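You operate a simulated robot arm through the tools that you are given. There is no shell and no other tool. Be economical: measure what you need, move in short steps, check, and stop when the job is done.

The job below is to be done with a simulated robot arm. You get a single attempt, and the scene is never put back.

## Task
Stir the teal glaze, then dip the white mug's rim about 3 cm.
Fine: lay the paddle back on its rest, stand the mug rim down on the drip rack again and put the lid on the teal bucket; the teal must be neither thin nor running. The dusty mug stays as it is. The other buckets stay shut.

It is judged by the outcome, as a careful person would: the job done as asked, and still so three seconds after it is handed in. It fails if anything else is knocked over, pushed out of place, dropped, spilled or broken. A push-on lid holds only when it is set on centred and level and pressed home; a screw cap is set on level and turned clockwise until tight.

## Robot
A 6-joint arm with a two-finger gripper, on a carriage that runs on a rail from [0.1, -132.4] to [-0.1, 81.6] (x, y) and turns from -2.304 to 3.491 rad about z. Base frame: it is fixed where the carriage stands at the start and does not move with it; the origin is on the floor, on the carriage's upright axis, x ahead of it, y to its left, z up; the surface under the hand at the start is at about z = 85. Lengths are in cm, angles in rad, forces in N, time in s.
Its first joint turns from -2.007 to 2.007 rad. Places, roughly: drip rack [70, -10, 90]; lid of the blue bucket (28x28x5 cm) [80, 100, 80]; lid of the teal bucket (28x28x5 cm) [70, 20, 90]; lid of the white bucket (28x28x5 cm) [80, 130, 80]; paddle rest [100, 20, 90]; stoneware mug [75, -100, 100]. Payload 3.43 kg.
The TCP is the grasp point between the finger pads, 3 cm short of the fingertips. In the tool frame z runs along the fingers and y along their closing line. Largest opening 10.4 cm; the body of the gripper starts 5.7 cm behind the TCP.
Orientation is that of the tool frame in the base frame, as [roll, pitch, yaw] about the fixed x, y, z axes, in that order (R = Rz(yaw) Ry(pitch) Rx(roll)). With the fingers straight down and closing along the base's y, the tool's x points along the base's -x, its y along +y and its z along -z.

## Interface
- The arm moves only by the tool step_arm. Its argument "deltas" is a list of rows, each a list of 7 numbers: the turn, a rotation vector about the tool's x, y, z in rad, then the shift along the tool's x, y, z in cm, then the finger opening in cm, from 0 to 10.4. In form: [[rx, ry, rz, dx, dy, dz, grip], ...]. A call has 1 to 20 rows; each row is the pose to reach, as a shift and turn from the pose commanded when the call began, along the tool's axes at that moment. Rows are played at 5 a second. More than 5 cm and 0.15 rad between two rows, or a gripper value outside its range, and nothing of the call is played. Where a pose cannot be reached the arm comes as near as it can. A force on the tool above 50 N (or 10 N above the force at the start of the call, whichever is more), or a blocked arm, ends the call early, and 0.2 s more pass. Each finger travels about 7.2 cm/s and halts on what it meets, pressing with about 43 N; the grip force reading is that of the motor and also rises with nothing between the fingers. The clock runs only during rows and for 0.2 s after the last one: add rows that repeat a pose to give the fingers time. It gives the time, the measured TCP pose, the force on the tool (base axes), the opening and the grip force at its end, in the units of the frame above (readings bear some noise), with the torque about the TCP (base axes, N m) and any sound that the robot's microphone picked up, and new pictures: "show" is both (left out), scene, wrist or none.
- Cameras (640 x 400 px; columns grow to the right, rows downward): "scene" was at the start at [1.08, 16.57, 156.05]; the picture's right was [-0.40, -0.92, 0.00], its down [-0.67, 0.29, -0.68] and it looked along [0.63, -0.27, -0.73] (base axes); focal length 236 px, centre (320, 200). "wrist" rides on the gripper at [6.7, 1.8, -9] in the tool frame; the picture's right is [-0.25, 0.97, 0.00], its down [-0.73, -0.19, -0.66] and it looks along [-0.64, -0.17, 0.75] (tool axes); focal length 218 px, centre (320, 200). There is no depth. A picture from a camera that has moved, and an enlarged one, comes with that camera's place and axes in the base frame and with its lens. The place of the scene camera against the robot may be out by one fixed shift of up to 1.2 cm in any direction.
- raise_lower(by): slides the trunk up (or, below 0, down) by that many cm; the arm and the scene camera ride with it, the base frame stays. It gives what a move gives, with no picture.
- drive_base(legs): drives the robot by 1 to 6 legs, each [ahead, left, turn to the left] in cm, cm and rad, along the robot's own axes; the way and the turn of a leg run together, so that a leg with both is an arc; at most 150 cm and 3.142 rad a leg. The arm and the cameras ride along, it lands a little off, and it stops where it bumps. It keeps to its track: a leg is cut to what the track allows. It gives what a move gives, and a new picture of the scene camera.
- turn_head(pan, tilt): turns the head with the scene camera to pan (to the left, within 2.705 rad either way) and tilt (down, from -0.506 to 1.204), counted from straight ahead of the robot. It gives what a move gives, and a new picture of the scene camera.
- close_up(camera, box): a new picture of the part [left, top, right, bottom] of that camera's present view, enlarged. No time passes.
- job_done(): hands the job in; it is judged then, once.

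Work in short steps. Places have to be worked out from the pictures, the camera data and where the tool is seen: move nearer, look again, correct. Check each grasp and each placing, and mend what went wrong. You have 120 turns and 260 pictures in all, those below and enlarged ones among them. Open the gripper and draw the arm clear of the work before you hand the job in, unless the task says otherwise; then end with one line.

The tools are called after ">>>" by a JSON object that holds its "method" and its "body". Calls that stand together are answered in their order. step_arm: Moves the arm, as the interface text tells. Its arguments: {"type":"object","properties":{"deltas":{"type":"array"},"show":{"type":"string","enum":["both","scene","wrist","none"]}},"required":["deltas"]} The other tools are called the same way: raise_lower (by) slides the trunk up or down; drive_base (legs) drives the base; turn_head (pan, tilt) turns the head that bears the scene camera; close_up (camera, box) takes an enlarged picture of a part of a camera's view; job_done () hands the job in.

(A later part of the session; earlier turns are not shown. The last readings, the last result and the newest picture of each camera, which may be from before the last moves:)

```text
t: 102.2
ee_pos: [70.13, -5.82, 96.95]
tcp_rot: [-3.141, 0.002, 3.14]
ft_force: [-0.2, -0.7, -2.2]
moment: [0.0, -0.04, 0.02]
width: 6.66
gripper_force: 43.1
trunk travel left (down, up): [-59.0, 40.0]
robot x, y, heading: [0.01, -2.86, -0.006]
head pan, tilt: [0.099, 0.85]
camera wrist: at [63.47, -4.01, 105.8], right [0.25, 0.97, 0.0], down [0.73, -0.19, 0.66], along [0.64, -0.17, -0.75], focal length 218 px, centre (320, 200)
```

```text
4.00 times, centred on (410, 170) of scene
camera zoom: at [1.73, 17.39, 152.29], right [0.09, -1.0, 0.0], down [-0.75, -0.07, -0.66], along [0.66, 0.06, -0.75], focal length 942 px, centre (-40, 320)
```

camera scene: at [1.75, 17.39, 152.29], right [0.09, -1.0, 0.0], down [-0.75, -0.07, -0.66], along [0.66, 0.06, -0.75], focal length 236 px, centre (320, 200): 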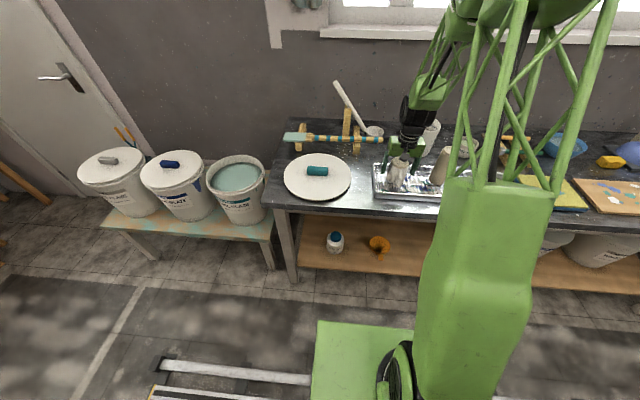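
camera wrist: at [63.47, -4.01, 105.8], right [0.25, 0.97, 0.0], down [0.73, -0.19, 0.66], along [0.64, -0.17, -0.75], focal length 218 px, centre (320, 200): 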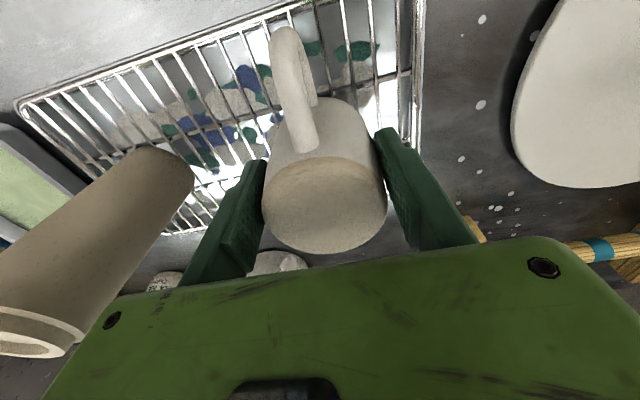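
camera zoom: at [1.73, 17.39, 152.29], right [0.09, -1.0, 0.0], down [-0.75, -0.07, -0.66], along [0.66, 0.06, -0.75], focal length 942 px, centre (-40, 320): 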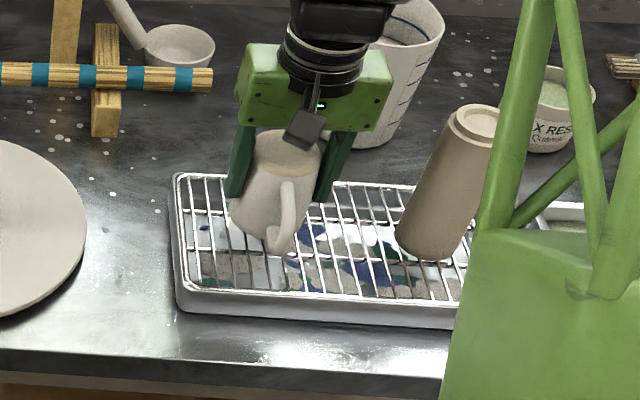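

The mug is held, grasp pose recorded [70.07, -5.79, 94.87]. I raise it and drive to the bucket.

>>> {"method": "step_arm", "body": {"deltas": [[0, 0, 0, 0, 0, -2, 3], [0, 0, 0, 0, 0, -5, 3], [0, 0, 0, 0, 0, -8, 3], [0, 0, 0, 0, 0, -11, 3], [0, 0, 0, 0, 0, -14, 3], [0, 0, 0, 0, 0, -17, 3], [0, 0, 0, 0, 0, -17, 3]], "show": "none"}}

>>> {"method": "drive_base", "body": {"legs": [[0, 66, 0.01]]}}

>>> {"method": "turn_head", "body": {"pan": -0.1, "tilt": 0.6}}

```text
t: 103.8
ee_pos: [70.25, -5.77, 113.85]
tcp_rot: [3.141, 0.002, 3.141]
ft_force: [0.4, -0.3, -1.6]
moment: [-0.03, 0.0, -0.04]
width: 6.64
gripper_force: 43.3
trunk travel left (down, up): [-59.0, 40.0]
robot x, y, heading: [0.0, -3.23, -0.01]
head pan, tilt: [0.099, 0.85]
```

```text
t: 107.7
ee_pos: [70.29, 62.22, 113.82]
tcp_rot: [3.141, 0.004, -3.126]
ft_force: [0.5, 0.2, -2.1]
moment: [-0.01, 0.01, -0.03]
width: 6.65
gripper_force: 42.5
trunk travel left (down, up): [-59.0, 40.0]
robot x, y, heading: [0.01, 63.69, 0.002]
head pan, tilt: [0.099, 0.85]
camera scene: at [1.38, 84.24, 152.29], right [0.11, -0.99, 0.0], down [-0.75, -0.08, -0.66], along [0.66, 0.07, -0.75], focal length 236 px, centre (320, 200)
```

scene: 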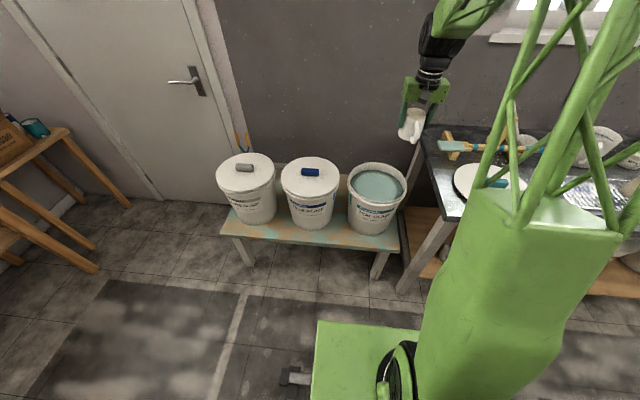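

```text
t: 108.4
ee_pos: [70.23, 62.07, 113.81]
tcp_rot: [-3.14, 0.003, -3.126]
ft_force: [-1.0, -0.9, -1.0]
moment: [-0.01, 0.0, 0.02]
width: 6.64
gripper_force: 42.4
trunk travel left (down, up): [-59.0, 40.0]
robot x, y, heading: [-0.56, 63.2, 0.002]
head pan, tilt: [-0.099, 0.6]
camera scene: at [2.41, 82.6, 154.37], right [-0.09, -1.0, 0.0], down [-0.56, 0.05, -0.82], along [0.82, -0.08, -0.57], focal length 236 px, centre (320, 200)
```

scene: 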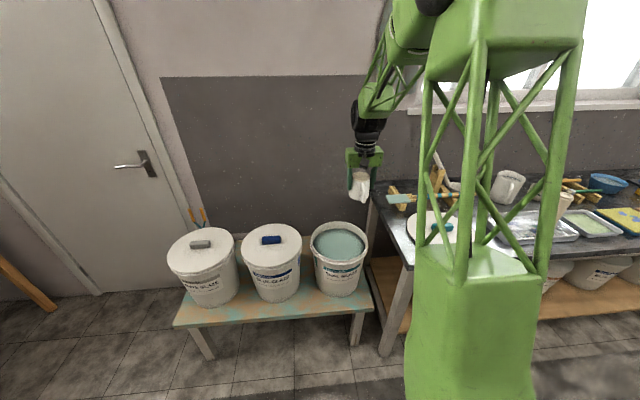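

I centre the mug over the bucket and lower the trunk so the rim is just above the bucket's rim.

>>> {"method": "step_arm", "body": {"deltas": [[0, 0, 0, -2.4, 1, 0, 3], [0, 0, 0, -4.8, 2, 0, 3], [0, 0, 0, -7.2, 3, 0, 3], [0, 0, 0, -9.6, 4.2, 0, 3], [0, 0, 0, -9.6, 4.2, 0, 3]], "show": "none"}}

>>> {"method": "raise_lower", "body": {"by": -27}}

>>> {"method": "turn_head", "body": {"pan": -0.1, "tilt": 0.5}}

>>> {"method": "close_up", "body": {"camera": "scene", "box": [270, 110, 430, 250]}}

```text
t: 109.6
ee_pos: [79.6, 66.37, 113.77]
tcp_rot: [-3.141, -0.001, -3.125]
ft_force: [0.0, 0.4, -2.7]
moment: [-0.04, 0.04, -0.02]
width: 6.64
gripper_force: 43.1
trunk travel left (down, up): [-59.0, 40.0]
robot x, y, heading: [0.43, 64.1, 0.003]
head pan, tilt: [-0.099, 0.6]
```

```text
t: 112.4
ee_pos: [79.48, 66.42, 86.78]
tcp_rot: [-3.141, 0.003, -3.126]
ft_force: [0.6, 0.3, -1.8]
moment: [0.0, 0.02, -0.01]
width: 6.62
gripper_force: 42.9
trunk travel left (down, up): [-32.0, 67.0]
robot x, y, heading: [-0.16, 63.65, 0.009]
head pan, tilt: [-0.099, 0.6]
```

```text
t: 113.0
ee_pos: [79.48, 66.42, 86.76]
tcp_rot: [-3.141, 0.002, -3.125]
ft_force: [0.1, -0.1, -2.0]
moment: [0.0, 0.01, -0.03]
width: 6.63
gripper_force: 43.2
trunk travel left (down, up): [-32.0, 67.0]
robot x, y, heading: [-0.38, 63.71, 0.004]
head pan, tilt: [-0.099, 0.499]
camera scene: at [2.67, 82.57, 128.28], right [-0.09, -1.0, 0.0], down [-0.48, 0.04, -0.88], along [0.87, -0.08, -0.48], focal length 236 px, centre (320, 200)
```

scene: 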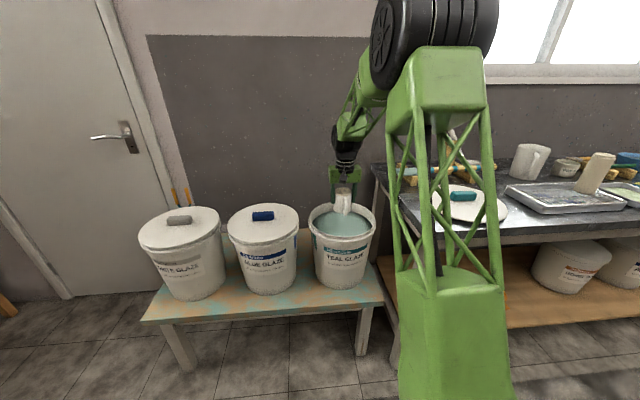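

```text
2.86 times, centred on (350, 180) of scene
camera zoom: at [2.67, 82.57, 128.28], right [-0.09, -1.0, 0.0], down [-0.48, 0.04, -0.88], along [0.87, -0.08, -0.48], focal length 673 px, centre (234, 257)
```

zoom: 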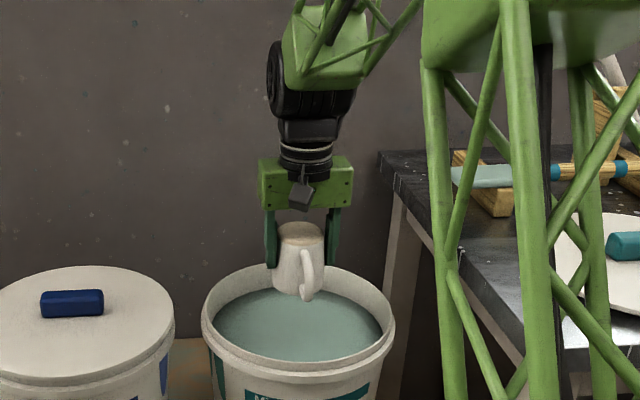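

Mug is centred over the bucket. I zoom tightly to measure rim height and glaze level.

>>> {"method": "close_up", "body": {"camera": "scene", "box": [310, 170, 380, 240]}}

```text
5.71 times, centred on (345, 205) of scene
camera zoom: at [2.67, 82.57, 128.28], right [-0.09, -1.0, 0.0], down [-0.48, 0.04, -0.88], along [0.87, -0.08, -0.48], focal length 1346 px, centre (177, 171)
```

zoom: 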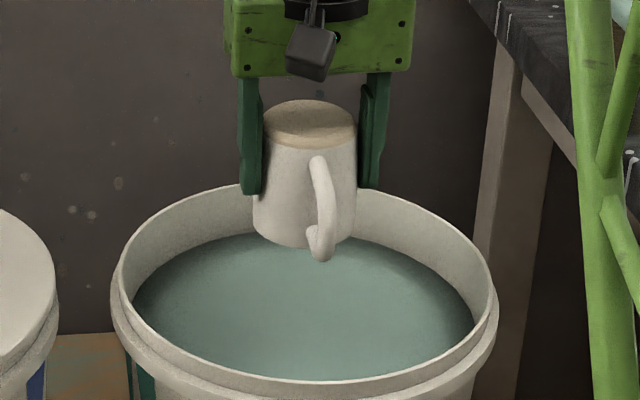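

Rim sits ≈6 cm below TCP (≈80.8); glaze level ≈70.8. I lower 9 cm to hover just above the glaze and look.

>>> {"method": "raise_lower", "body": {"by": -8.6}}

>>> {"method": "close_up", "body": {"camera": "scene", "box": [310, 150, 380, 220]}}

```text
t: 114.3
ee_pos: [79.48, 66.4, 78.22]
tcp_rot: [3.141, 0.002, -3.127]
ft_force: [0.7, -0.2, -2.0]
moment: [0.0, 0.03, 0.01]
width: 6.67
gripper_force: 43.0
trunk travel left (down, up): [-23.4, 75.6]
robot x, y, heading: [0.44, 63.66, 0.004]
head pan, tilt: [-0.099, 0.499]
```

```text
5.71 times, centred on (345, 185) of scene
camera zoom: at [2.67, 82.57, 119.69], right [-0.09, -1.0, 0.0], down [-0.48, 0.04, -0.88], along [0.87, -0.08, -0.48], focal length 1346 px, centre (177, 286)
```

zoom: 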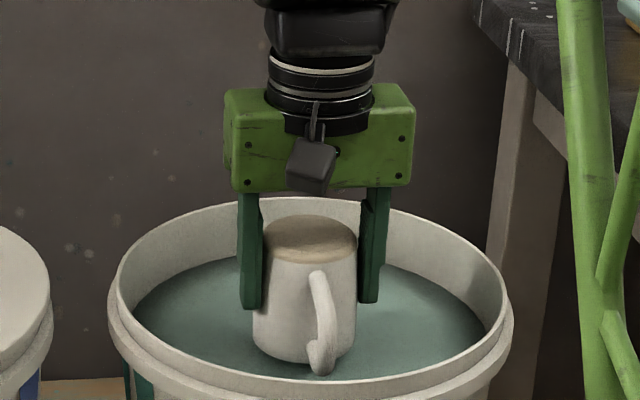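

Rim still appears clear of the glaze. I lower 1 cm and compare.

>>> {"method": "step_arm", "body": {"deltas": [[0, 0, 0, 0, 0, 1, 3]], "show": "none"}}

>>> {"method": "close_up", "body": {"camera": "scene", "box": [320, 170, 370, 220]}}

```text
t: 114.7
ee_pos: [79.37, 66.47, 77.11]
tcp_rot: [3.141, 0.0, -3.126]
ft_force: [-0.7, 0.8, -1.6]
moment: [0.0, 0.01, 0.0]
width: 6.65
gripper_force: 43.2
trunk travel left (down, up): [-23.4, 75.6]
robot x, y, heading: [-0.4, 63.51, 0.004]
head pan, tilt: [-0.099, 0.499]
```

```text
8.00 times, centred on (345, 195) of scene
camera zoom: at [2.65, 82.57, 119.69], right [-0.09, -1.0, 0.0], down [-0.48, 0.04, -0.88], along [0.87, -0.08, -0.48], focal length 1884 px, centre (120, 240)
```

zoom: 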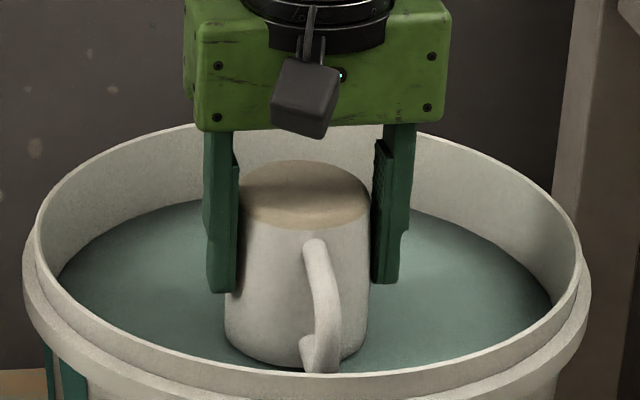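

Still uncovered (same tip-to-rim distance). Another 0.8 cm.

>>> {"method": "step_arm", "body": {"deltas": [[0, 0, 0, 0, 0, 0.8, 3]], "show": "none"}}

>>> {"method": "close_up", "body": {"camera": "scene", "box": [320, 170, 370, 220]}}

```text
t: 115.1
ee_pos: [79.52, 66.45, 76.48]
tcp_rot: [-3.142, 0.001, -3.128]
ft_force: [-0.4, 0.2, -1.4]
moment: [-0.02, 0.0, -0.02]
width: 6.66
gripper_force: 42.2
trunk travel left (down, up): [-23.4, 75.6]
robot x, y, heading: [-0.23, 63.54, 0.007]
head pan, tilt: [-0.099, 0.499]
```

```text
8.00 times, centred on (345, 195) of scene
camera zoom: at [2.66, 82.57, 119.69], right [-0.09, -1.0, 0.0], down [-0.48, 0.04, -0.88], along [0.87, -0.08, -0.48], focal length 1884 px, centre (120, 240)
```

zoom: 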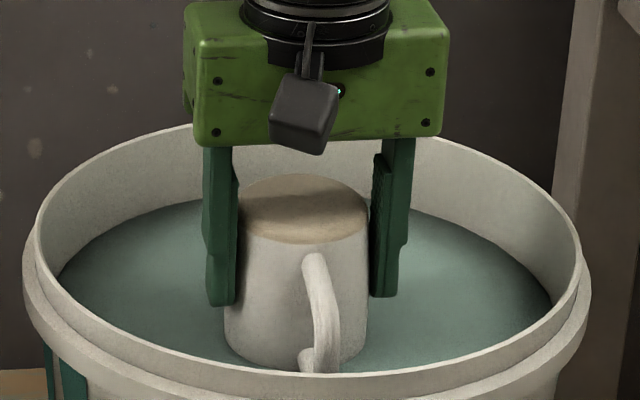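

Waterline shows contact occurred at TCP ≈77.0. I dip 2.4 cm more (≈3 cm total), hold about 2.5 s, and draw straight up in one move.

>>> {"method": "step_arm", "body": {"deltas": [[0, 0, 0, 0, 0, 1.2, 3], [0, 0, 0, 0, 0, 2.4, 3], [0, 0, 0, 0, 0, 2.4, 3], [0, 0, 0, 0, 0, 2.4, 3], [0, 0, 0, 0, 0, 2.4, 3], [0, 0, 0, 0, 0, 2.4, 3], [0, 0, 0, 0, 0, 2.4, 3], [0, 0, 0, 0, 0, 2.4, 3], [0, 0, 0, 0, 0, 2.4, 3], [0, 0, 0, 0, 0, 2.4, 3], [0, 0, 0, 0, 0, 2.4, 3], [0, 0, 0, 0, 0, 2.4, 3], [0, 0, 0, 0, 0, 2.4, 3], [0, 0, 0, 0, 0, 1, 3], [0, 0, 0, 0, 0, -0.5, 3], [0, 0, 0, 0, 0, -2.5, 3], [0, 0, 0, 0, 0, -4.5, 3], [0, 0, 0, 0, 0, -5.5, 3]], "show": "none"}}

>>> {"method": "close_up", "body": {"camera": "scene", "box": [315, 150, 375, 210]}}

```text
t: 118.9
ee_pos: [79.63, 66.29, 81.98]
tcp_rot: [-3.142, 0.003, -3.126]
ft_force: [0.0, 1.3, -1.8]
moment: [-0.01, 0.03, 0.0]
width: 6.68
gripper_force: 43.2
trunk travel left (down, up): [-23.4, 75.6]
robot x, y, heading: [-0.18, 63.69, 0.002]
head pan, tilt: [-0.099, 0.499]
```

```text
6.67 times, centred on (345, 180) of scene
camera zoom: at [2.68, 82.57, 119.68], right [-0.09, -1.0, 0.0], down [-0.48, 0.04, -0.88], along [0.87, -0.08, -0.48], focal length 1570 px, centre (153, 333)
```

zoom: 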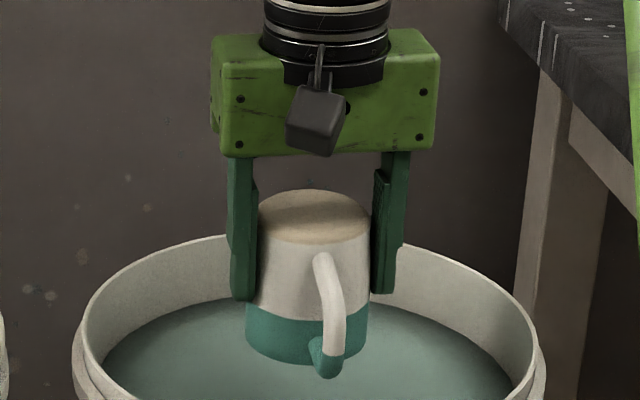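

A clean teal band is on. I zoom closer to measure its height and look for drips while it drains.

>>> {"method": "close_up", "body": {"camera": "scene", "box": [332, 176, 356, 210]}}

>>> {"method": "step_arm", "body": {"deltas": [[0, 0, 0, 0, 0, -0.5, 3], [0, 0, 0, 0, 0, -1, 3], [0, 0, 0, 0, 0, -1, 3], [0, 0, 0, 0, 0, -1, 3], [0, 0, 0, 0, 0, -1, 3], [0, 0, 0, 0, 0, -1, 3], [0, 0, 0, 0, 0, -1, 3], [0, 0, 0, 0, 0, -1, 3], [0, 0, 0, 0, 0, -1, 3], [0, 0, 0, 0, 0, -1, 3]], "show": "wrist"}}

>>> {"method": "close_up", "body": {"camera": "scene", "box": [320, 160, 370, 210]}}

```text
11.76 times, centred on (344, 193) of scene
camera zoom: at [2.68, 82.57, 119.68], right [-0.09, -1.0, 0.0], down [-0.48, 0.04, -0.88], along [0.87, -0.08, -0.48], focal length 2770 px, centre (38, 282)
```

zoom: 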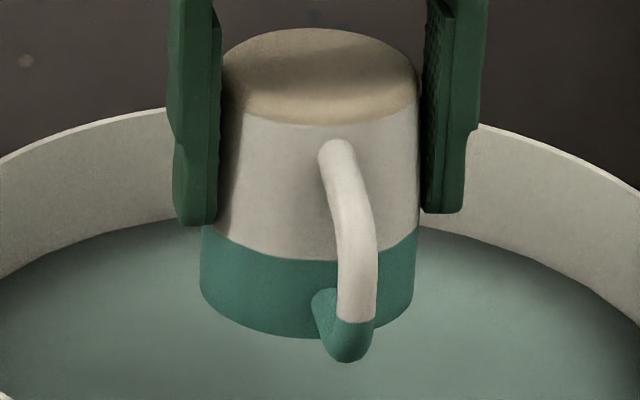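

```text
t: 121.1
ee_pos: [79.63, 66.37, 83.0]
tcp_rot: [-3.139, 0.002, -3.126]
ft_force: [-0.7, -0.8, -2.4]
moment: [0.01, 0.03, 0.03]
width: 6.62
gripper_force: 43.1
trunk travel left (down, up): [-23.4, 75.6]
robot x, y, heading: [-0.04, 63.86, 0.007]
head pan, tilt: [-0.099, 0.499]
camera wrist: at [72.87, 68.06, 91.88], right [0.24, 0.97, 0.0], down [0.73, -0.18, 0.66], along [0.64, -0.16, -0.75], focal length 218 px, centre (320, 200)
```

wrist: 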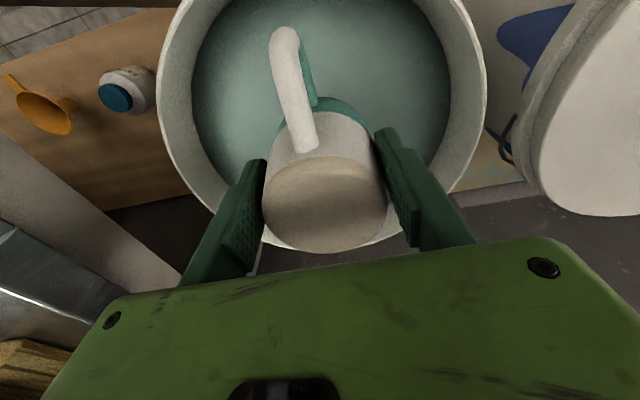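

```text
8.00 times, centred on (345, 185) of scene
camera zoom: at [2.67, 82.57, 119.69], right [-0.09, -1.0, 0.0], down [-0.48, 0.04, -0.88], along [0.87, -0.08, -0.48], focal length 1884 px, centre (120, 320)
```

zoom: 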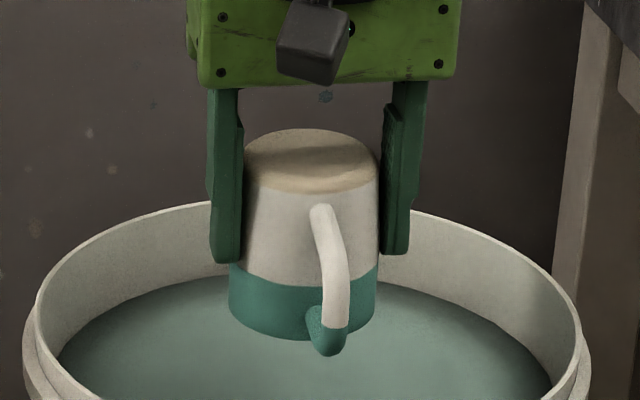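

Band ≈2.85 cm, even, no runs. I let it drain a few more seconds, then raise and drive back to the rack.

>>> {"method": "step_arm", "body": {"deltas": [[0, 0, 0, 0, 0, 0, 3], [0, 0, 0, 0, 0, 0, 3], [0, 0, 0, 0, 0, 0, 3], [0, 0, 0, 0, 0, 0, 3], [0, 0, 0, 0, 0, 0, 3], [0, 0, 0, 0, 0, 0, 3], [0, 0, 0, 0, 0, 0, 3], [0, 0, 0, 0, 0, 0, 3], [0, 0, 0, 0, 0, 0, 3], [0, 0, 0, 0, 0, 0, 3]], "show": "none"}}

>>> {"method": "raise_lower", "body": {"by": 35}}

>>> {"method": "drive_base", "body": {"legs": [[0, -66.5, 0]]}}

>>> {"method": "turn_head", "body": {"pan": 0.1, "tilt": 0.85}}

```text
t: 123.3
ee_pos: [79.67, 66.42, 82.89]
tcp_rot: [-3.142, 0.002, -3.126]
ft_force: [0.6, -0.3, -1.0]
moment: [-0.01, -0.01, -0.03]
width: 6.64
gripper_force: 43.0
trunk travel left (down, up): [-23.4, 75.6]
robot x, y, heading: [0.06, 63.7, 0.006]
head pan, tilt: [-0.099, 0.499]
```

```text
t: 126.7
ee_pos: [79.73, 66.35, 117.96]
tcp_rot: [-3.141, 0.002, -3.128]
ft_force: [0.0, -0.4, -2.6]
moment: [-0.01, -0.01, -0.03]
width: 6.65
gripper_force: 42.6
trunk travel left (down, up): [-58.4, 40.6]
robot x, y, heading: [-0.23, 63.41, 0.007]
head pan, tilt: [-0.099, 0.499]
```

```text
t: 130.5
ee_pos: [79.51, 1.05, 118.0]
tcp_rot: [3.141, 0.002, -3.12]
ft_force: [0.1, 0.1, -2.2]
moment: [-0.03, 0.02, -0.03]
width: 6.64
gripper_force: 42.8
trunk travel left (down, up): [-58.4, 40.6]
robot x, y, heading: [-0.03, -2.27, 0.005]
head pan, tilt: [-0.099, 0.499]
camera scene: at [2.6, 16.88, 154.68], right [-0.09, -1.0, 0.0], down [-0.48, 0.04, -0.88], along [0.87, -0.08, -0.48], focal length 236 px, centre (320, 200)
```

scene: 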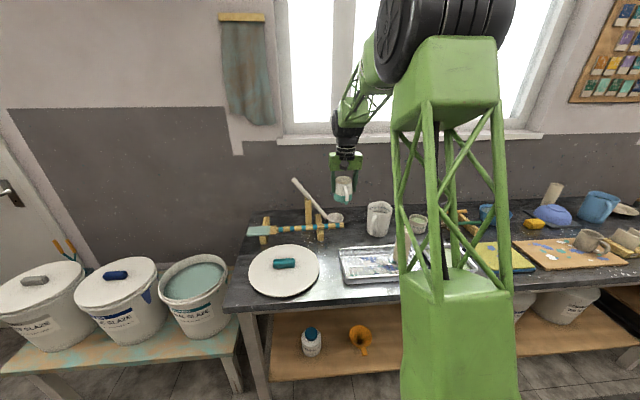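

```text
t: 131.3
ee_pos: [79.63, 1.18, 117.94]
tcp_rot: [3.14, 0.001, -3.119]
ft_force: [0.2, -1.2, -1.5]
moment: [-0.02, -0.02, 0.01]
width: 6.63
gripper_force: 43.3
trunk travel left (down, up): [-58.4, 40.6]
robot x, y, heading: [-0.09, -1.98, 0.01]
head pan, tilt: [0.099, 0.85]
camera scene: at [1.31, 18.54, 151.69], right [0.11, -0.99, 0.0], down [-0.75, -0.08, -0.66], along [0.66, 0.07, -0.75], focal length 236 px, centre (320, 200)
```

scene: 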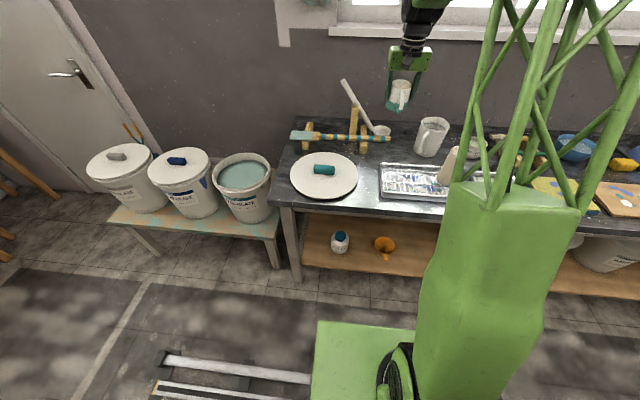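

I move over the original spot on the rack, correcting the small yaw, to z≈105.

>>> {"method": "step_arm", "body": {"deltas": [[0, 0, 0.005, 2, -1.4, 0, 3], [0, 0, 0.01, 4, -2.8, 1, 3], [0, 0, 0.015, 6, -4.2, 4, 3], [0, 0, 0.022, 8, -5.6, 7, 3], [0, 0, 0.022, 9.65, -6.76, 10, 3], [0, 0, 0.022, 9.65, -6.76, 14, 3], [0, 0, 0.022, 9.65, -6.76, 18, 3], [0, 0, 0.022, 9.65, -6.76, 18, 3]], "show": "wrist"}}

>>> {"method": "close_up", "body": {"camera": "scene", "box": [360, 120, 460, 220]}}

```text
t: 133.1
ee_pos: [70.16, -5.64, 99.94]
tcp_rot: [3.141, -0.001, -3.14]
ft_force: [0.1, 0.8, -2.7]
moment: [-0.05, 0.02, 0.0]
width: 6.64
gripper_force: 42.7
trunk travel left (down, up): [-58.4, 40.6]
robot x, y, heading: [-0.15, -2.27, 0.015]
head pan, tilt: [0.099, 0.85]
camera wrist: at [63.51, -3.85, 108.89], right [0.25, 0.97, 0.0], down [0.73, -0.19, 0.66], along [0.64, -0.17, -0.75], focal length 218 px, centre (320, 200)
```

wrist: 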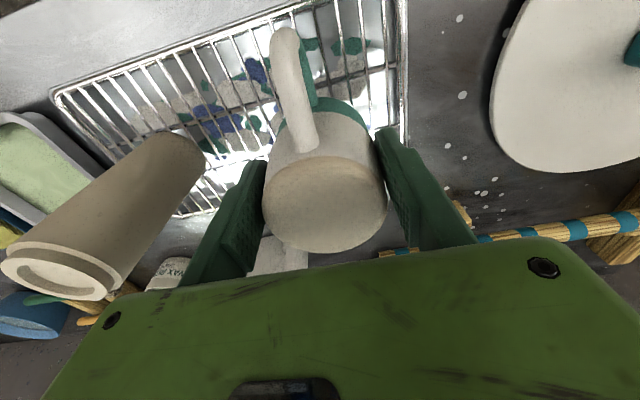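

```text
4.00 times, centred on (410, 170) of scene
camera zoom: at [1.39, 18.54, 151.69], right [0.11, -0.99, 0.0], down [-0.75, -0.08, -0.66], along [0.66, 0.07, -0.75], focal length 942 px, centre (-40, 320)
```

zoom: 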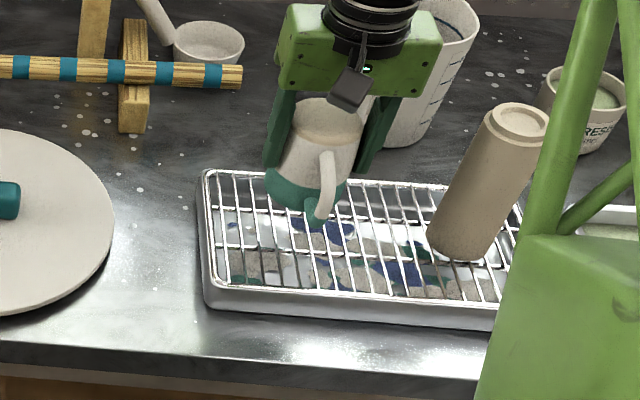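

Aligned. I lower slowly to the recorded height until the rim rests.

>>> {"method": "step_arm", "body": {"deltas": [[0, 0, 0, 0, 0, 1.5, 3], [0, 0, 0, 0, 0, 3, 3], [0, 0, 0, 0, 0, 4, 3], [0, 0, 0, 0, 0, 4.6, 3], [0, 0, 0, 0, 0, 5.0, 3], [0, 0, 0, 0, 0, 5.0, 3]], "show": "none"}}

>>> {"method": "step_arm", "body": {"deltas": [[0, 0, 0, 0, 0, 0.1, 3]], "show": "none"}}

>>> {"method": "close_up", "body": {"camera": "scene", "box": [360, 120, 460, 220]}}

```text
t: 134.5
ee_pos: [70.15, -5.7, 94.89]
tcp_rot: [3.142, 0.003, -3.141]
ft_force: [-0.8, 0.1, -1.3]
moment: [0.0, -0.01, -0.02]
width: 6.61
gripper_force: 43.0
trunk travel left (down, up): [-58.4, 40.6]
robot x, y, heading: [0.19, -2.1, 0.013]
head pan, tilt: [0.099, 0.85]
```

```text
t: 134.9
ee_pos: [70.16, -5.86, 94.84]
tcp_rot: [-3.14, 0.003, 3.14]
ft_force: [2.1, 0.5, 9.2]
moment: [0.12, 0.01, -0.02]
width: 6.68
gripper_force: 43.2
trunk travel left (down, up): [-58.4, 40.6]
robot x, y, heading: [-0.15, -1.98, 0.013]
head pan, tilt: [0.099, 0.85]
```

```text
4.00 times, centred on (410, 170) of scene
camera zoom: at [1.27, 18.55, 151.71], right [0.11, -0.99, 0.0], down [-0.75, -0.08, -0.66], along [0.66, 0.07, -0.75], focal length 942 px, centre (-40, 320)
```

zoom: 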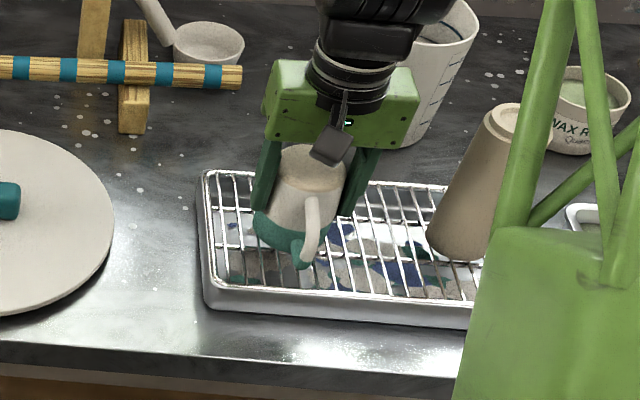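

Firm contact (9 N up) – the rim rests on the rack. I open slowly and lift off.

>>> {"method": "step_arm", "body": {"deltas": [[0, 0, 0, 0, 0, -0.05, 7.2], [0, 0, 0, 0, 0, -0.05, 8.2], [0, 0, 0, 0, 0, -0.05, 9.4], [0, 0, 0, 0, 0, -0.05, 10.4], [0, 0, 0, 0, 0, -0.05, 10.4], [0, 0, 0, 0, 0, -3, 10.4], [0, 0, 0, 0, 0, -7, 10.4], [0, 0, 0, 0, 0, -11, 10.4], [0, 0, 0, 0, 0, -15, 10.4], [0, 0, 0, 0, 0, -18, 10.4], [0, 0, 0, 0, 0, -18, 10.4]], "show": "wrist"}}

>>> {"method": "close_up", "body": {"camera": "scene", "box": [360, 120, 460, 220]}}

```text
t: 137.3
ee_pos: [69.97, -5.72, 113.06]
tcp_rot: [-3.14, 0.002, 3.141]
ft_force: [0.5, -0.4, 0.1]
moment: [0.03, -0.05, 0.0]
width: 10.42
gripper_force: 0.1
trunk travel left (down, up): [-58.4, 40.6]
robot x, y, heading: [0.02, -2.04, 0.015]
head pan, tilt: [0.099, 0.85]
camera wrist: at [63.34, -3.88, 121.96], right [0.25, 0.97, 0.0], down [0.73, -0.19, 0.66], along [0.64, -0.17, -0.75], focal length 218 px, centre (320, 200)
```

wrist: 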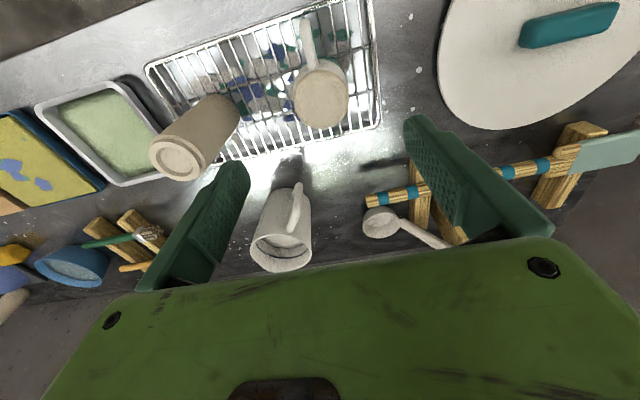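

```text
4.00 times, centred on (410, 170) of scene
camera zoom: at [1.26, 18.55, 151.69], right [0.11, -0.99, 0.0], down [-0.75, -0.08, -0.66], along [0.66, 0.07, -0.75], focal length 942 px, centre (-40, 320)
```

zoom: 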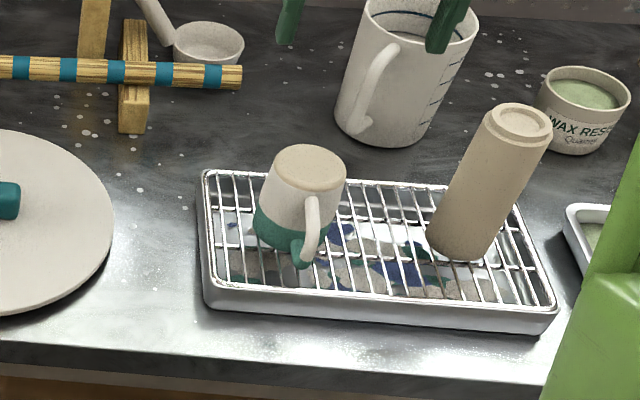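

The dipped mug stands rim-down on the rack. Next the lid: its handle is near [72, 24], long axis along y. I go above it with fingers closing along x.

>>> {"method": "step_arm", "body": {"deltas": [[0, 0, 0.131, -0.2, 2.5, 0, 8], [0, 0, 0.262, -0.4, 5, 0, 8], [0, 0, 0.393, -0.6, 7.5, 0.5, 8], [0, 0, 0.524, -0.8, 10, 1, 8], [0, 0, 0.654, -1, 12.5, 1.5, 8], [0, 0, 0.785, -1.2, 15, 2, 8], [0, 0, 0.916, -1.4, 17.5, 2.5, 8], [0, 0, 1.047, -1.6, 20, 3, 8], [0, 0, 1.178, -1.8, 22.5, 4, 8], [0, 0, 1.309, -2, 25, 5, 8], [0, 0, 1.44, -2, 27.5, 6, 8], [0, 0, 1.571, -2, 29.7, 6, 8], [0, 0, 1.571, -2, 29.7, 6, 8]], "show": "wrist"}}

>>> {"method": "close_up", "body": {"camera": "scene", "box": [270, 120, 380, 220]}}

```text
t: 140.1
ee_pos: [72.22, 23.96, 106.79]
tcp_rot: [3.141, 0.0, 1.57]
ft_force: [0.0, 0.6, 0.0]
moment: [0.01, 0.01, 0.0]
width: 8.01
gripper_force: 0.2
trunk travel left (down, up): [-58.4, 40.6]
robot x, y, heading: [0.22, -1.88, 0.013]
head pan, tilt: [0.099, 0.85]
camera wrist: at [73.95, 30.67, 115.7], right [0.97, -0.26, 0.0], down [-0.19, -0.73, 0.66], along [-0.17, -0.63, -0.75], focal length 218 px, centre (320, 200)
```

wrist: 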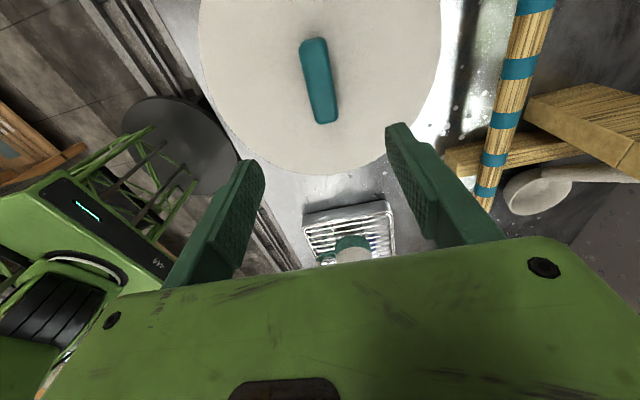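

```text
4.00 times, centred on (325, 170) of scene
camera zoom: at [1.3, 18.56, 151.69], right [0.11, -0.99, 0.0], down [-0.75, -0.08, -0.66], along [0.66, 0.07, -0.75], focal length 942 px, centre (300, 320)
```

zoom: 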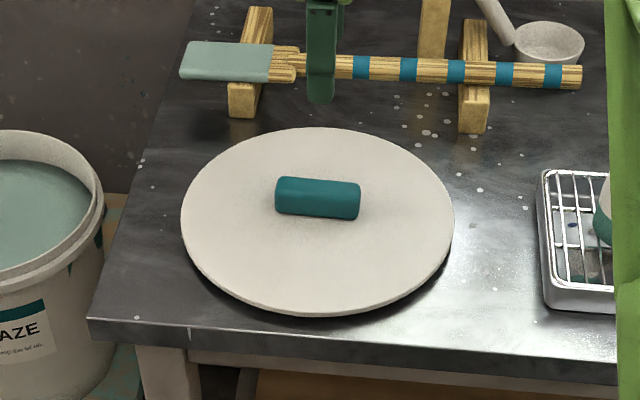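

Handle centre ≈[72.2, 25.3], top ≈90. I align and descend to z≈95 for a check.

>>> {"method": "step_arm", "body": {"deltas": [[0, 0, 0.02, 0.7, 0, 3, 6], [0, 0, 0.04, 1.35, 0, 6, 6], [0, 0, 0.04, 1.35, 0, 9, 6], [0, 0, 0.04, 1.35, 0, 11.5, 6], [0, 0, 0.04, 1.35, 0, 11.5, 6]], "show": "wrist"}}

>>> {"method": "close_up", "body": {"camera": "scene", "box": [280, 120, 370, 210]}}

```text
t: 141.3
ee_pos: [72.14, 25.4, 95.36]
tcp_rot: [3.14, 0.001, 1.532]
ft_force: [0.2, -0.1, -0.1]
moment: [0.02, 0.03, 0.0]
width: 6.01
gripper_force: 0.1
trunk travel left (down, up): [-58.4, 40.6]
robot x, y, heading: [0.18, -1.64, 0.01]
head pan, tilt: [0.099, 0.85]
camera wrist: at [74.2, 31.99, 104.3], right [0.96, -0.29, 0.0], down [-0.22, -0.72, 0.66], along [-0.19, -0.63, -0.75], focal length 218 px, centre (320, 200)
```

wrist: 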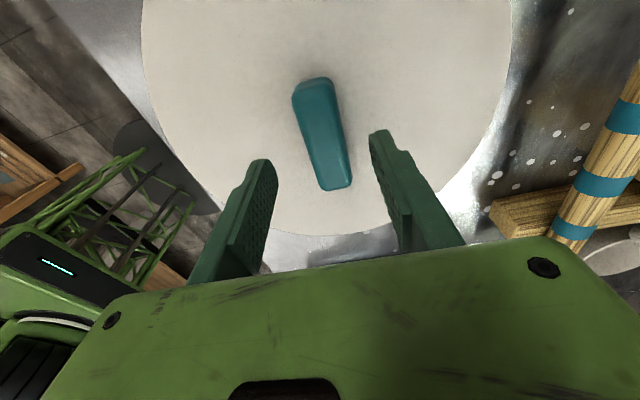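

```text
4.44 times, centred on (325, 165) of scene
camera zoom: at [1.34, 18.55, 151.68], right [0.11, -0.99, 0.0], down [-0.75, -0.08, -0.66], along [0.66, 0.07, -0.75], focal length 1046 px, centre (298, 356)
```

zoom: 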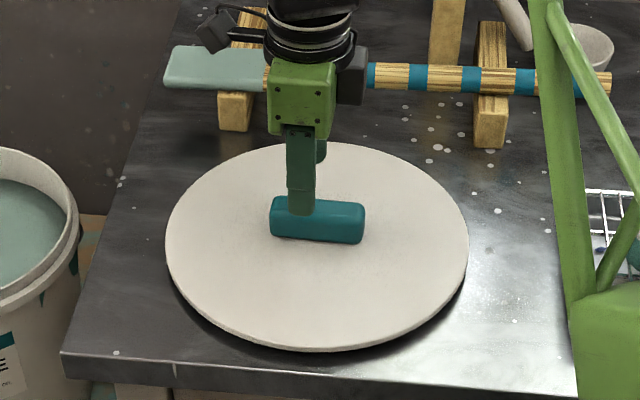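

The fingers sit about 0.8 cm too far +y; I correct, and descend with force watched to z≈91.

>>> {"method": "step_arm", "body": {"deltas": [[0, 0, 0, -0.4, 0.2, 1.5, 6], [0, 0, 0, -0.8, 0.3, 3, 6], [0, 0, 0, -0.8, 0.3, 4, 6], [0, 0, 0, -0.8, 0.3, 4.4, 6], [0, 0, 0, -0.8, 0.3, 4.4, 6]], "show": "wrist"}}

>>> {"method": "close_up", "body": {"camera": "scene", "box": [280, 120, 370, 210]}}

```text
t: 142.5
ee_pos: [72.38, 24.5, 91.0]
tcp_rot: [3.14, 0.0, 1.531]
ft_force: [0.2, 0.1, 0.1]
moment: [0.0, 0.0, -0.01]
width: 6.0
gripper_force: 0.1
trunk travel left (down, up): [-58.4, 40.6]
robot x, y, heading: [-0.14, -1.6, 0.007]
head pan, tilt: [0.099, 0.85]
camera wrist: at [74.4, 31.12, 99.85], right [0.96, -0.29, 0.0], down [-0.22, -0.72, 0.66], along [-0.19, -0.63, -0.75], focal length 218 px, centre (320, 200)
```

wrist: 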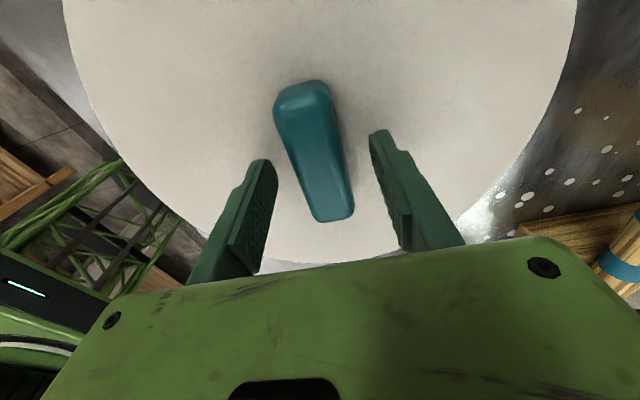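

```text
4.44 times, centred on (325, 165) of scene
camera zoom: at [1.3, 18.55, 151.69], right [0.11, -0.99, 0.0], down [-0.75, -0.08, -0.66], along [0.66, 0.07, -0.75], focal length 1046 px, centre (298, 356)
```

zoom: 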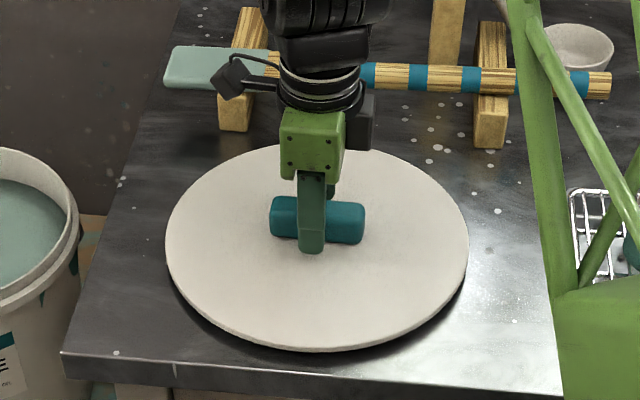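

Good. I shift 0.4 cm, lower 0.5 more, and close on the handle.

>>> {"method": "step_arm", "body": {"deltas": [[0, 0, 0, -0.4, 0, 0.3, 6], [0, 0, 0, -0.4, 0, 0.5, 6], [0, 0, 0, -0.4, 0, 0.5, 5], [0, 0, 0, -0.4, 0, 0.5, 4], [0, 0, 0, -0.4, 0, 0.5, 3], [0, 0, 0, -0.4, 0, 0.5, 2], [0, 0, 0, -0.4, 0, 0.5, 1], [0, 0, 0, -0.4, 0, 0.5, 1]], "show": "wrist"}}

>>> {"method": "step_arm", "body": {"deltas": [[0, 0, 0, 0, 0, -0.3, 0], [0, 0, 0, 0, 0, -0.8, 0], [0, 0, 0, 0, 0, -1.5, 0], [0, 0, 0, 0, 0, -2.5, 0], [0, 0, 0, 0, 0, -3.5, 0], [0, 0, 0, 0, 0, -3.5, 0]], "show": "none"}}

>>> {"method": "close_up", "body": {"camera": "scene", "box": [280, 120, 370, 210]}}

```text
t: 144.3
ee_pos: [72.31, 24.0, 90.43]
tcp_rot: [-3.141, 0.001, 1.53]
ft_force: [0.0, 0.6, 0.2]
moment: [-0.01, -0.04, -0.01]
width: 2.9
gripper_force: 42.5
trunk travel left (down, up): [-58.4, 40.6]
robot x, y, heading: [-0.26, -1.67, 0.014]
head pan, tilt: [0.099, 0.85]
camera wrist: at [74.4, 30.69, 99.36], right [0.96, -0.29, 0.0], down [-0.22, -0.72, 0.66], along [-0.19, -0.63, -0.75], focal length 218 px, centre (320, 200)
```

wrist: 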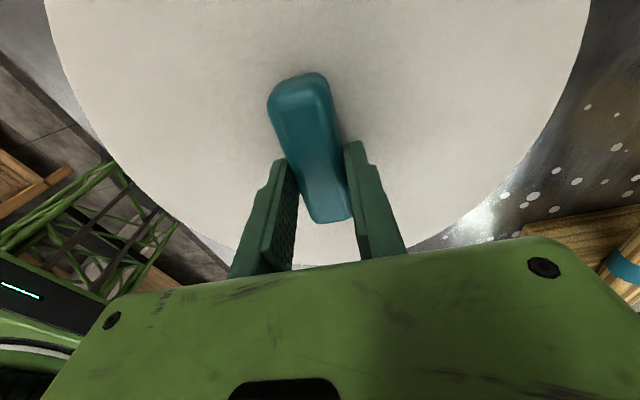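

```text
t: 145.7
ee_pos: [72.5, 23.93, 93.97]
tcp_rot: [3.14, 0.001, 1.532]
ft_force: [0.7, -0.1, -2.0]
moment: [-0.02, -0.01, 0.02]
width: 2.92
gripper_force: 43.4
trunk travel left (down, up): [-58.4, 40.6]
robot x, y, heading: [0.25, -2.01, 0.011]
head pan, tilt: [0.099, 0.85]
```

```text
4.44 times, centred on (325, 165) of scene
camera zoom: at [1.29, 18.54, 151.69], right [0.11, -0.99, 0.0], down [-0.75, -0.08, -0.66], along [0.66, 0.07, -0.75], focal length 1046 px, centre (298, 356)
```

zoom: 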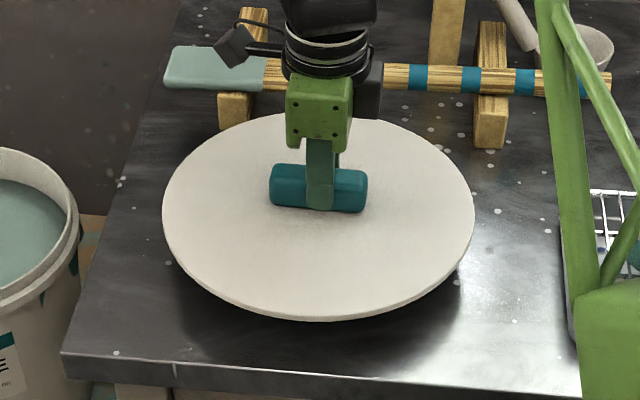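

Lid is held level. I raise it and drive toward the bucket.

>>> {"method": "step_arm", "body": {"deltas": [[0, 0, 0, 0, 0, -2, 0], [0, 0, 0, 0, 0, -5, 0], [0, 0, 0, 0, 0, -8, 0], [0, 0, 0, 0, 0, -11, 0], [0, 0, 0, 0, 0, -14, 0], [0, 0, 0, 0, 0, -14, 0]], "show": "none"}}

>>> {"method": "drive_base", "body": {"legs": [[0, 42.2, -0.01]]}}

>>> {"method": "step_arm", "body": {"deltas": [[0, 0, 0, 0, 2, 0, 0], [0, 0, 0, 0, 4, 0, 0], [0, 0, 0, 0, 6, 0, 0], [0, 0, 0, 0, 7, 0, 0], [0, 0, 0, 0, 7, 0, 0]], "show": "none"}}

>>> {"method": "turn_head", "body": {"pan": 0.1, "tilt": 0.7}}

```text
t: 147.1
ee_pos: [72.43, 24.01, 108.07]
tcp_rot: [3.139, -0.002, 1.53]
ft_force: [1.1, -0.1, -1.5]
moment: [-0.03, 0.0, 0.02]
width: 2.92
gripper_force: 43.2
trunk travel left (down, up): [-58.4, 40.6]
robot x, y, heading: [0.36, -1.91, 0.01]
head pan, tilt: [0.099, 0.85]
```

```text
t: 149.8
ee_pos: [72.71, 65.06, 107.83]
tcp_rot: [3.139, 0.0, 1.522]
ft_force: [-0.3, -0.7, -1.5]
moment: [-0.03, -0.01, 0.03]
width: 2.92
gripper_force: 43.2
trunk travel left (down, up): [-58.4, 40.6]
robot x, y, heading: [0.15, 39.88, 0.004]
head pan, tilt: [0.099, 0.85]
camera scene: at [1.44, 60.22, 151.69], right [0.1, -0.99, 0.0], down [-0.75, -0.08, -0.66], along [0.66, 0.07, -0.75], focal length 236 px, centre (320, 200)
```

scene: 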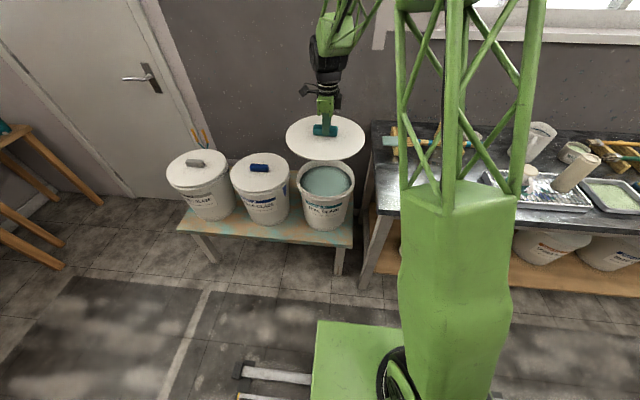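

```text
t: 151.0
ee_pos: [79.76, 64.79, 107.91]
tcp_rot: [3.141, -0.001, 1.523]
ft_force: [0.4, 0.2, -2.5]
moment: [0.01, 0.02, 0.01]
width: 2.94
gripper_force: 42.8
trunk travel left (down, up): [-58.4, 40.6]
robot x, y, heading: [0.09, 39.75, 0.002]
head pan, tilt: [0.099, 0.85]
```

```text
t: 151.7
ee_pos: [79.76, 64.59, 107.92]
tcp_rot: [3.14, 0.0, 1.523]
ft_force: [-0.2, 0.5, -1.9]
moment: [-0.03, 0.02, -0.01]
width: 2.89
gripper_force: 43.0
trunk travel left (down, up): [-58.4, 40.6]
robot x, y, heading: [-0.04, 39.75, 0.005]
head pan, tilt: [0.099, 0.7]
camera scene: at [2.11, 60.3, 152.91], right [0.1, -0.99, 0.0], down [-0.64, -0.07, -0.76], along [0.76, 0.08, -0.64], focal length 236 px, centre (320, 200)
```

scene: 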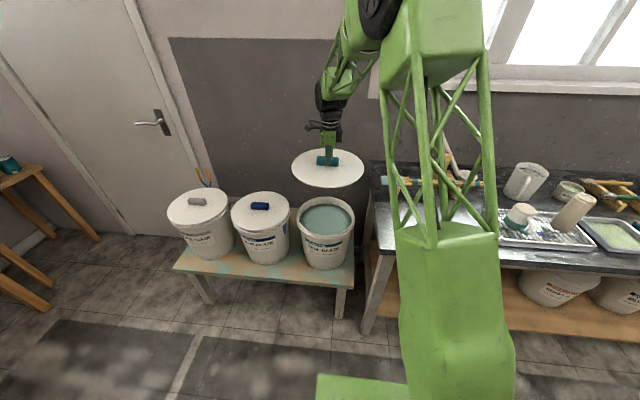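

I take a zoom to compare lid and bucket rim before lowering.

>>> {"method": "close_up", "body": {"camera": "scene", "box": [270, 130, 390, 280]}}

```text
2.67 times, centred on (330, 205) of scene
camera zoom: at [2.11, 60.3, 152.91], right [0.1, -0.99, 0.0], down [-0.64, -0.07, -0.76], along [0.76, 0.08, -0.64], focal length 628 px, centre (293, 187)
```

zoom: 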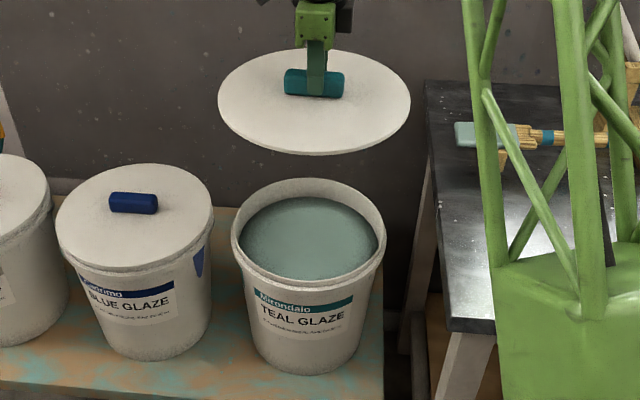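

With perspective corrected, the bucket centre comes out near [82.5, 65.5]. I move over it and lower to leave a gap of about 5 cm, then compare in one image.

>>> {"method": "step_arm", "body": {"deltas": [[0, 0, 0, 0.5, 1.4, 0, 0], [0, 0, 0, 1.0, 2.7, 0, 0], [0, 0, 0, 1.0, 2.7, 0, 0]], "show": "none"}}

>>> {"method": "raise_lower", "body": {"by": -22}}

>>> {"method": "turn_head", "body": {"pan": 0.1, "tilt": 0.6}}

>>> {"method": "close_up", "body": {"camera": "scene", "box": [270, 120, 390, 240]}}

```text
t: 152.5
ee_pos: [82.34, 65.69, 107.81]
tcp_rot: [3.139, 0.001, 1.522]
ft_force: [0.4, 1.0, -1.9]
moment: [0.02, 0.03, -0.01]
width: 2.93
gripper_force: 42.5
trunk travel left (down, up): [-58.4, 40.6]
robot x, y, heading: [-0.06, 39.85, 0.002]
head pan, tilt: [0.099, 0.7]
```

```text
t: 154.8
ee_pos: [82.53, 65.6, 85.73]
tcp_rot: [-3.14, 0.0, 1.523]
ft_force: [-0.7, -0.2, -0.9]
moment: [0.0, 0.02, -0.01]
width: 2.91
gripper_force: 43.3
trunk travel left (down, up): [-36.4, 62.6]
robot x, y, heading: [-0.25, 39.73, 0.004]
head pan, tilt: [0.099, 0.7]
```

```text
t: 155.5
ee_pos: [82.67, 65.66, 85.67]
tcp_rot: [-3.14, -0.001, 1.523]
ft_force: [0.1, 0.1, -2.1]
moment: [0.01, 0.03, -0.03]
width: 2.91
gripper_force: 42.8
trunk travel left (down, up): [-36.4, 62.6]
robot x, y, heading: [-0.19, 39.62, 0.003]
head pan, tilt: [0.099, 0.6]
camera scene: at [2.77, 60.32, 131.72], right [0.1, -0.99, 0.0], down [-0.56, -0.06, -0.82], along [0.82, 0.09, -0.57], focal length 236 px, centre (320, 200)
```

scene: 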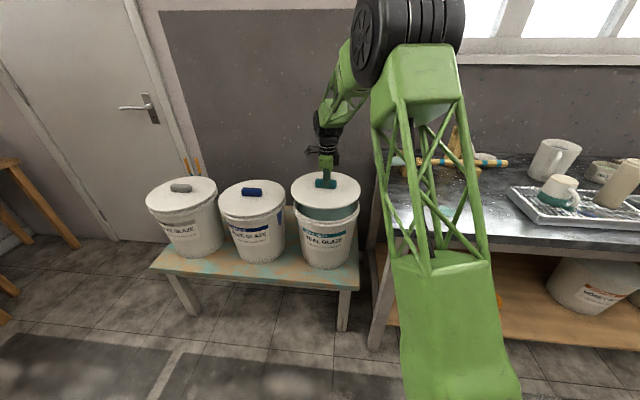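

```text
3.33 times, centred on (330, 180) of scene
camera zoom: at [2.77, 60.32, 131.72], right [0.1, -0.99, 0.0], down [-0.56, -0.06, -0.82], along [0.82, 0.09, -0.57], focal length 785 px, centre (287, 267)
```

zoom: 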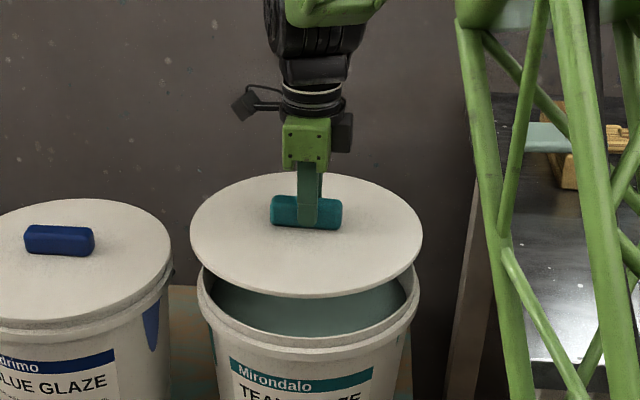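

Diagonal sightlines from earlier views agree on a bucket centre of about [82.9, 65.4]. I lower 3.5 cm with the arm and compare lid and rim edges up close.

>>> {"method": "step_arm", "body": {"deltas": [[0, 0, 0, -0.2, 0.3, 1.2, 0], [0, 0, 0, -0.2, 0.3, 2.4, 0], [0, 0, 0, -0.2, 0.3, 3.5, 0], [0, 0, 0, -0.2, 0.3, 3.5, 0]], "show": "none"}}

>>> {"method": "close_up", "body": {"camera": "scene", "box": [280, 160, 375, 235]}}

```text
t: 156.5
ee_pos: [82.85, 65.35, 82.26]
tcp_rot: [-3.14, 0.001, 1.521]
ft_force: [-0.6, -0.1, -1.5]
moment: [0.01, 0.01, -0.02]
width: 2.93
gripper_force: 42.5
trunk travel left (down, up): [-36.4, 62.6]
robot x, y, heading: [0.18, 39.48, 0.007]
head pan, tilt: [0.099, 0.6]
```

```text
5.33 times, centred on (328, 198) of scene
camera zoom: at [2.74, 60.34, 131.75], right [0.1, -0.99, 0.0], down [-0.56, -0.06, -0.82], along [0.82, 0.09, -0.57], focal length 1256 px, centre (280, 213)
```

zoom: 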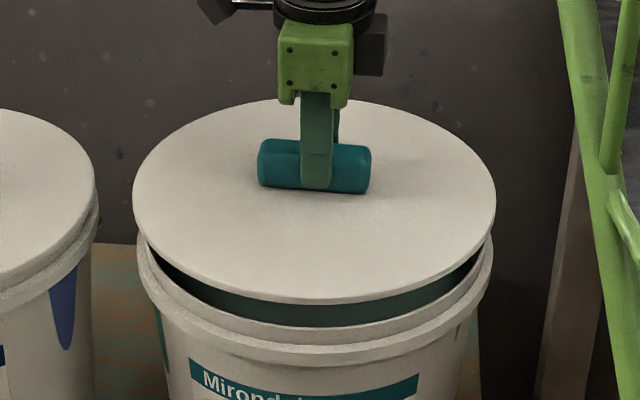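

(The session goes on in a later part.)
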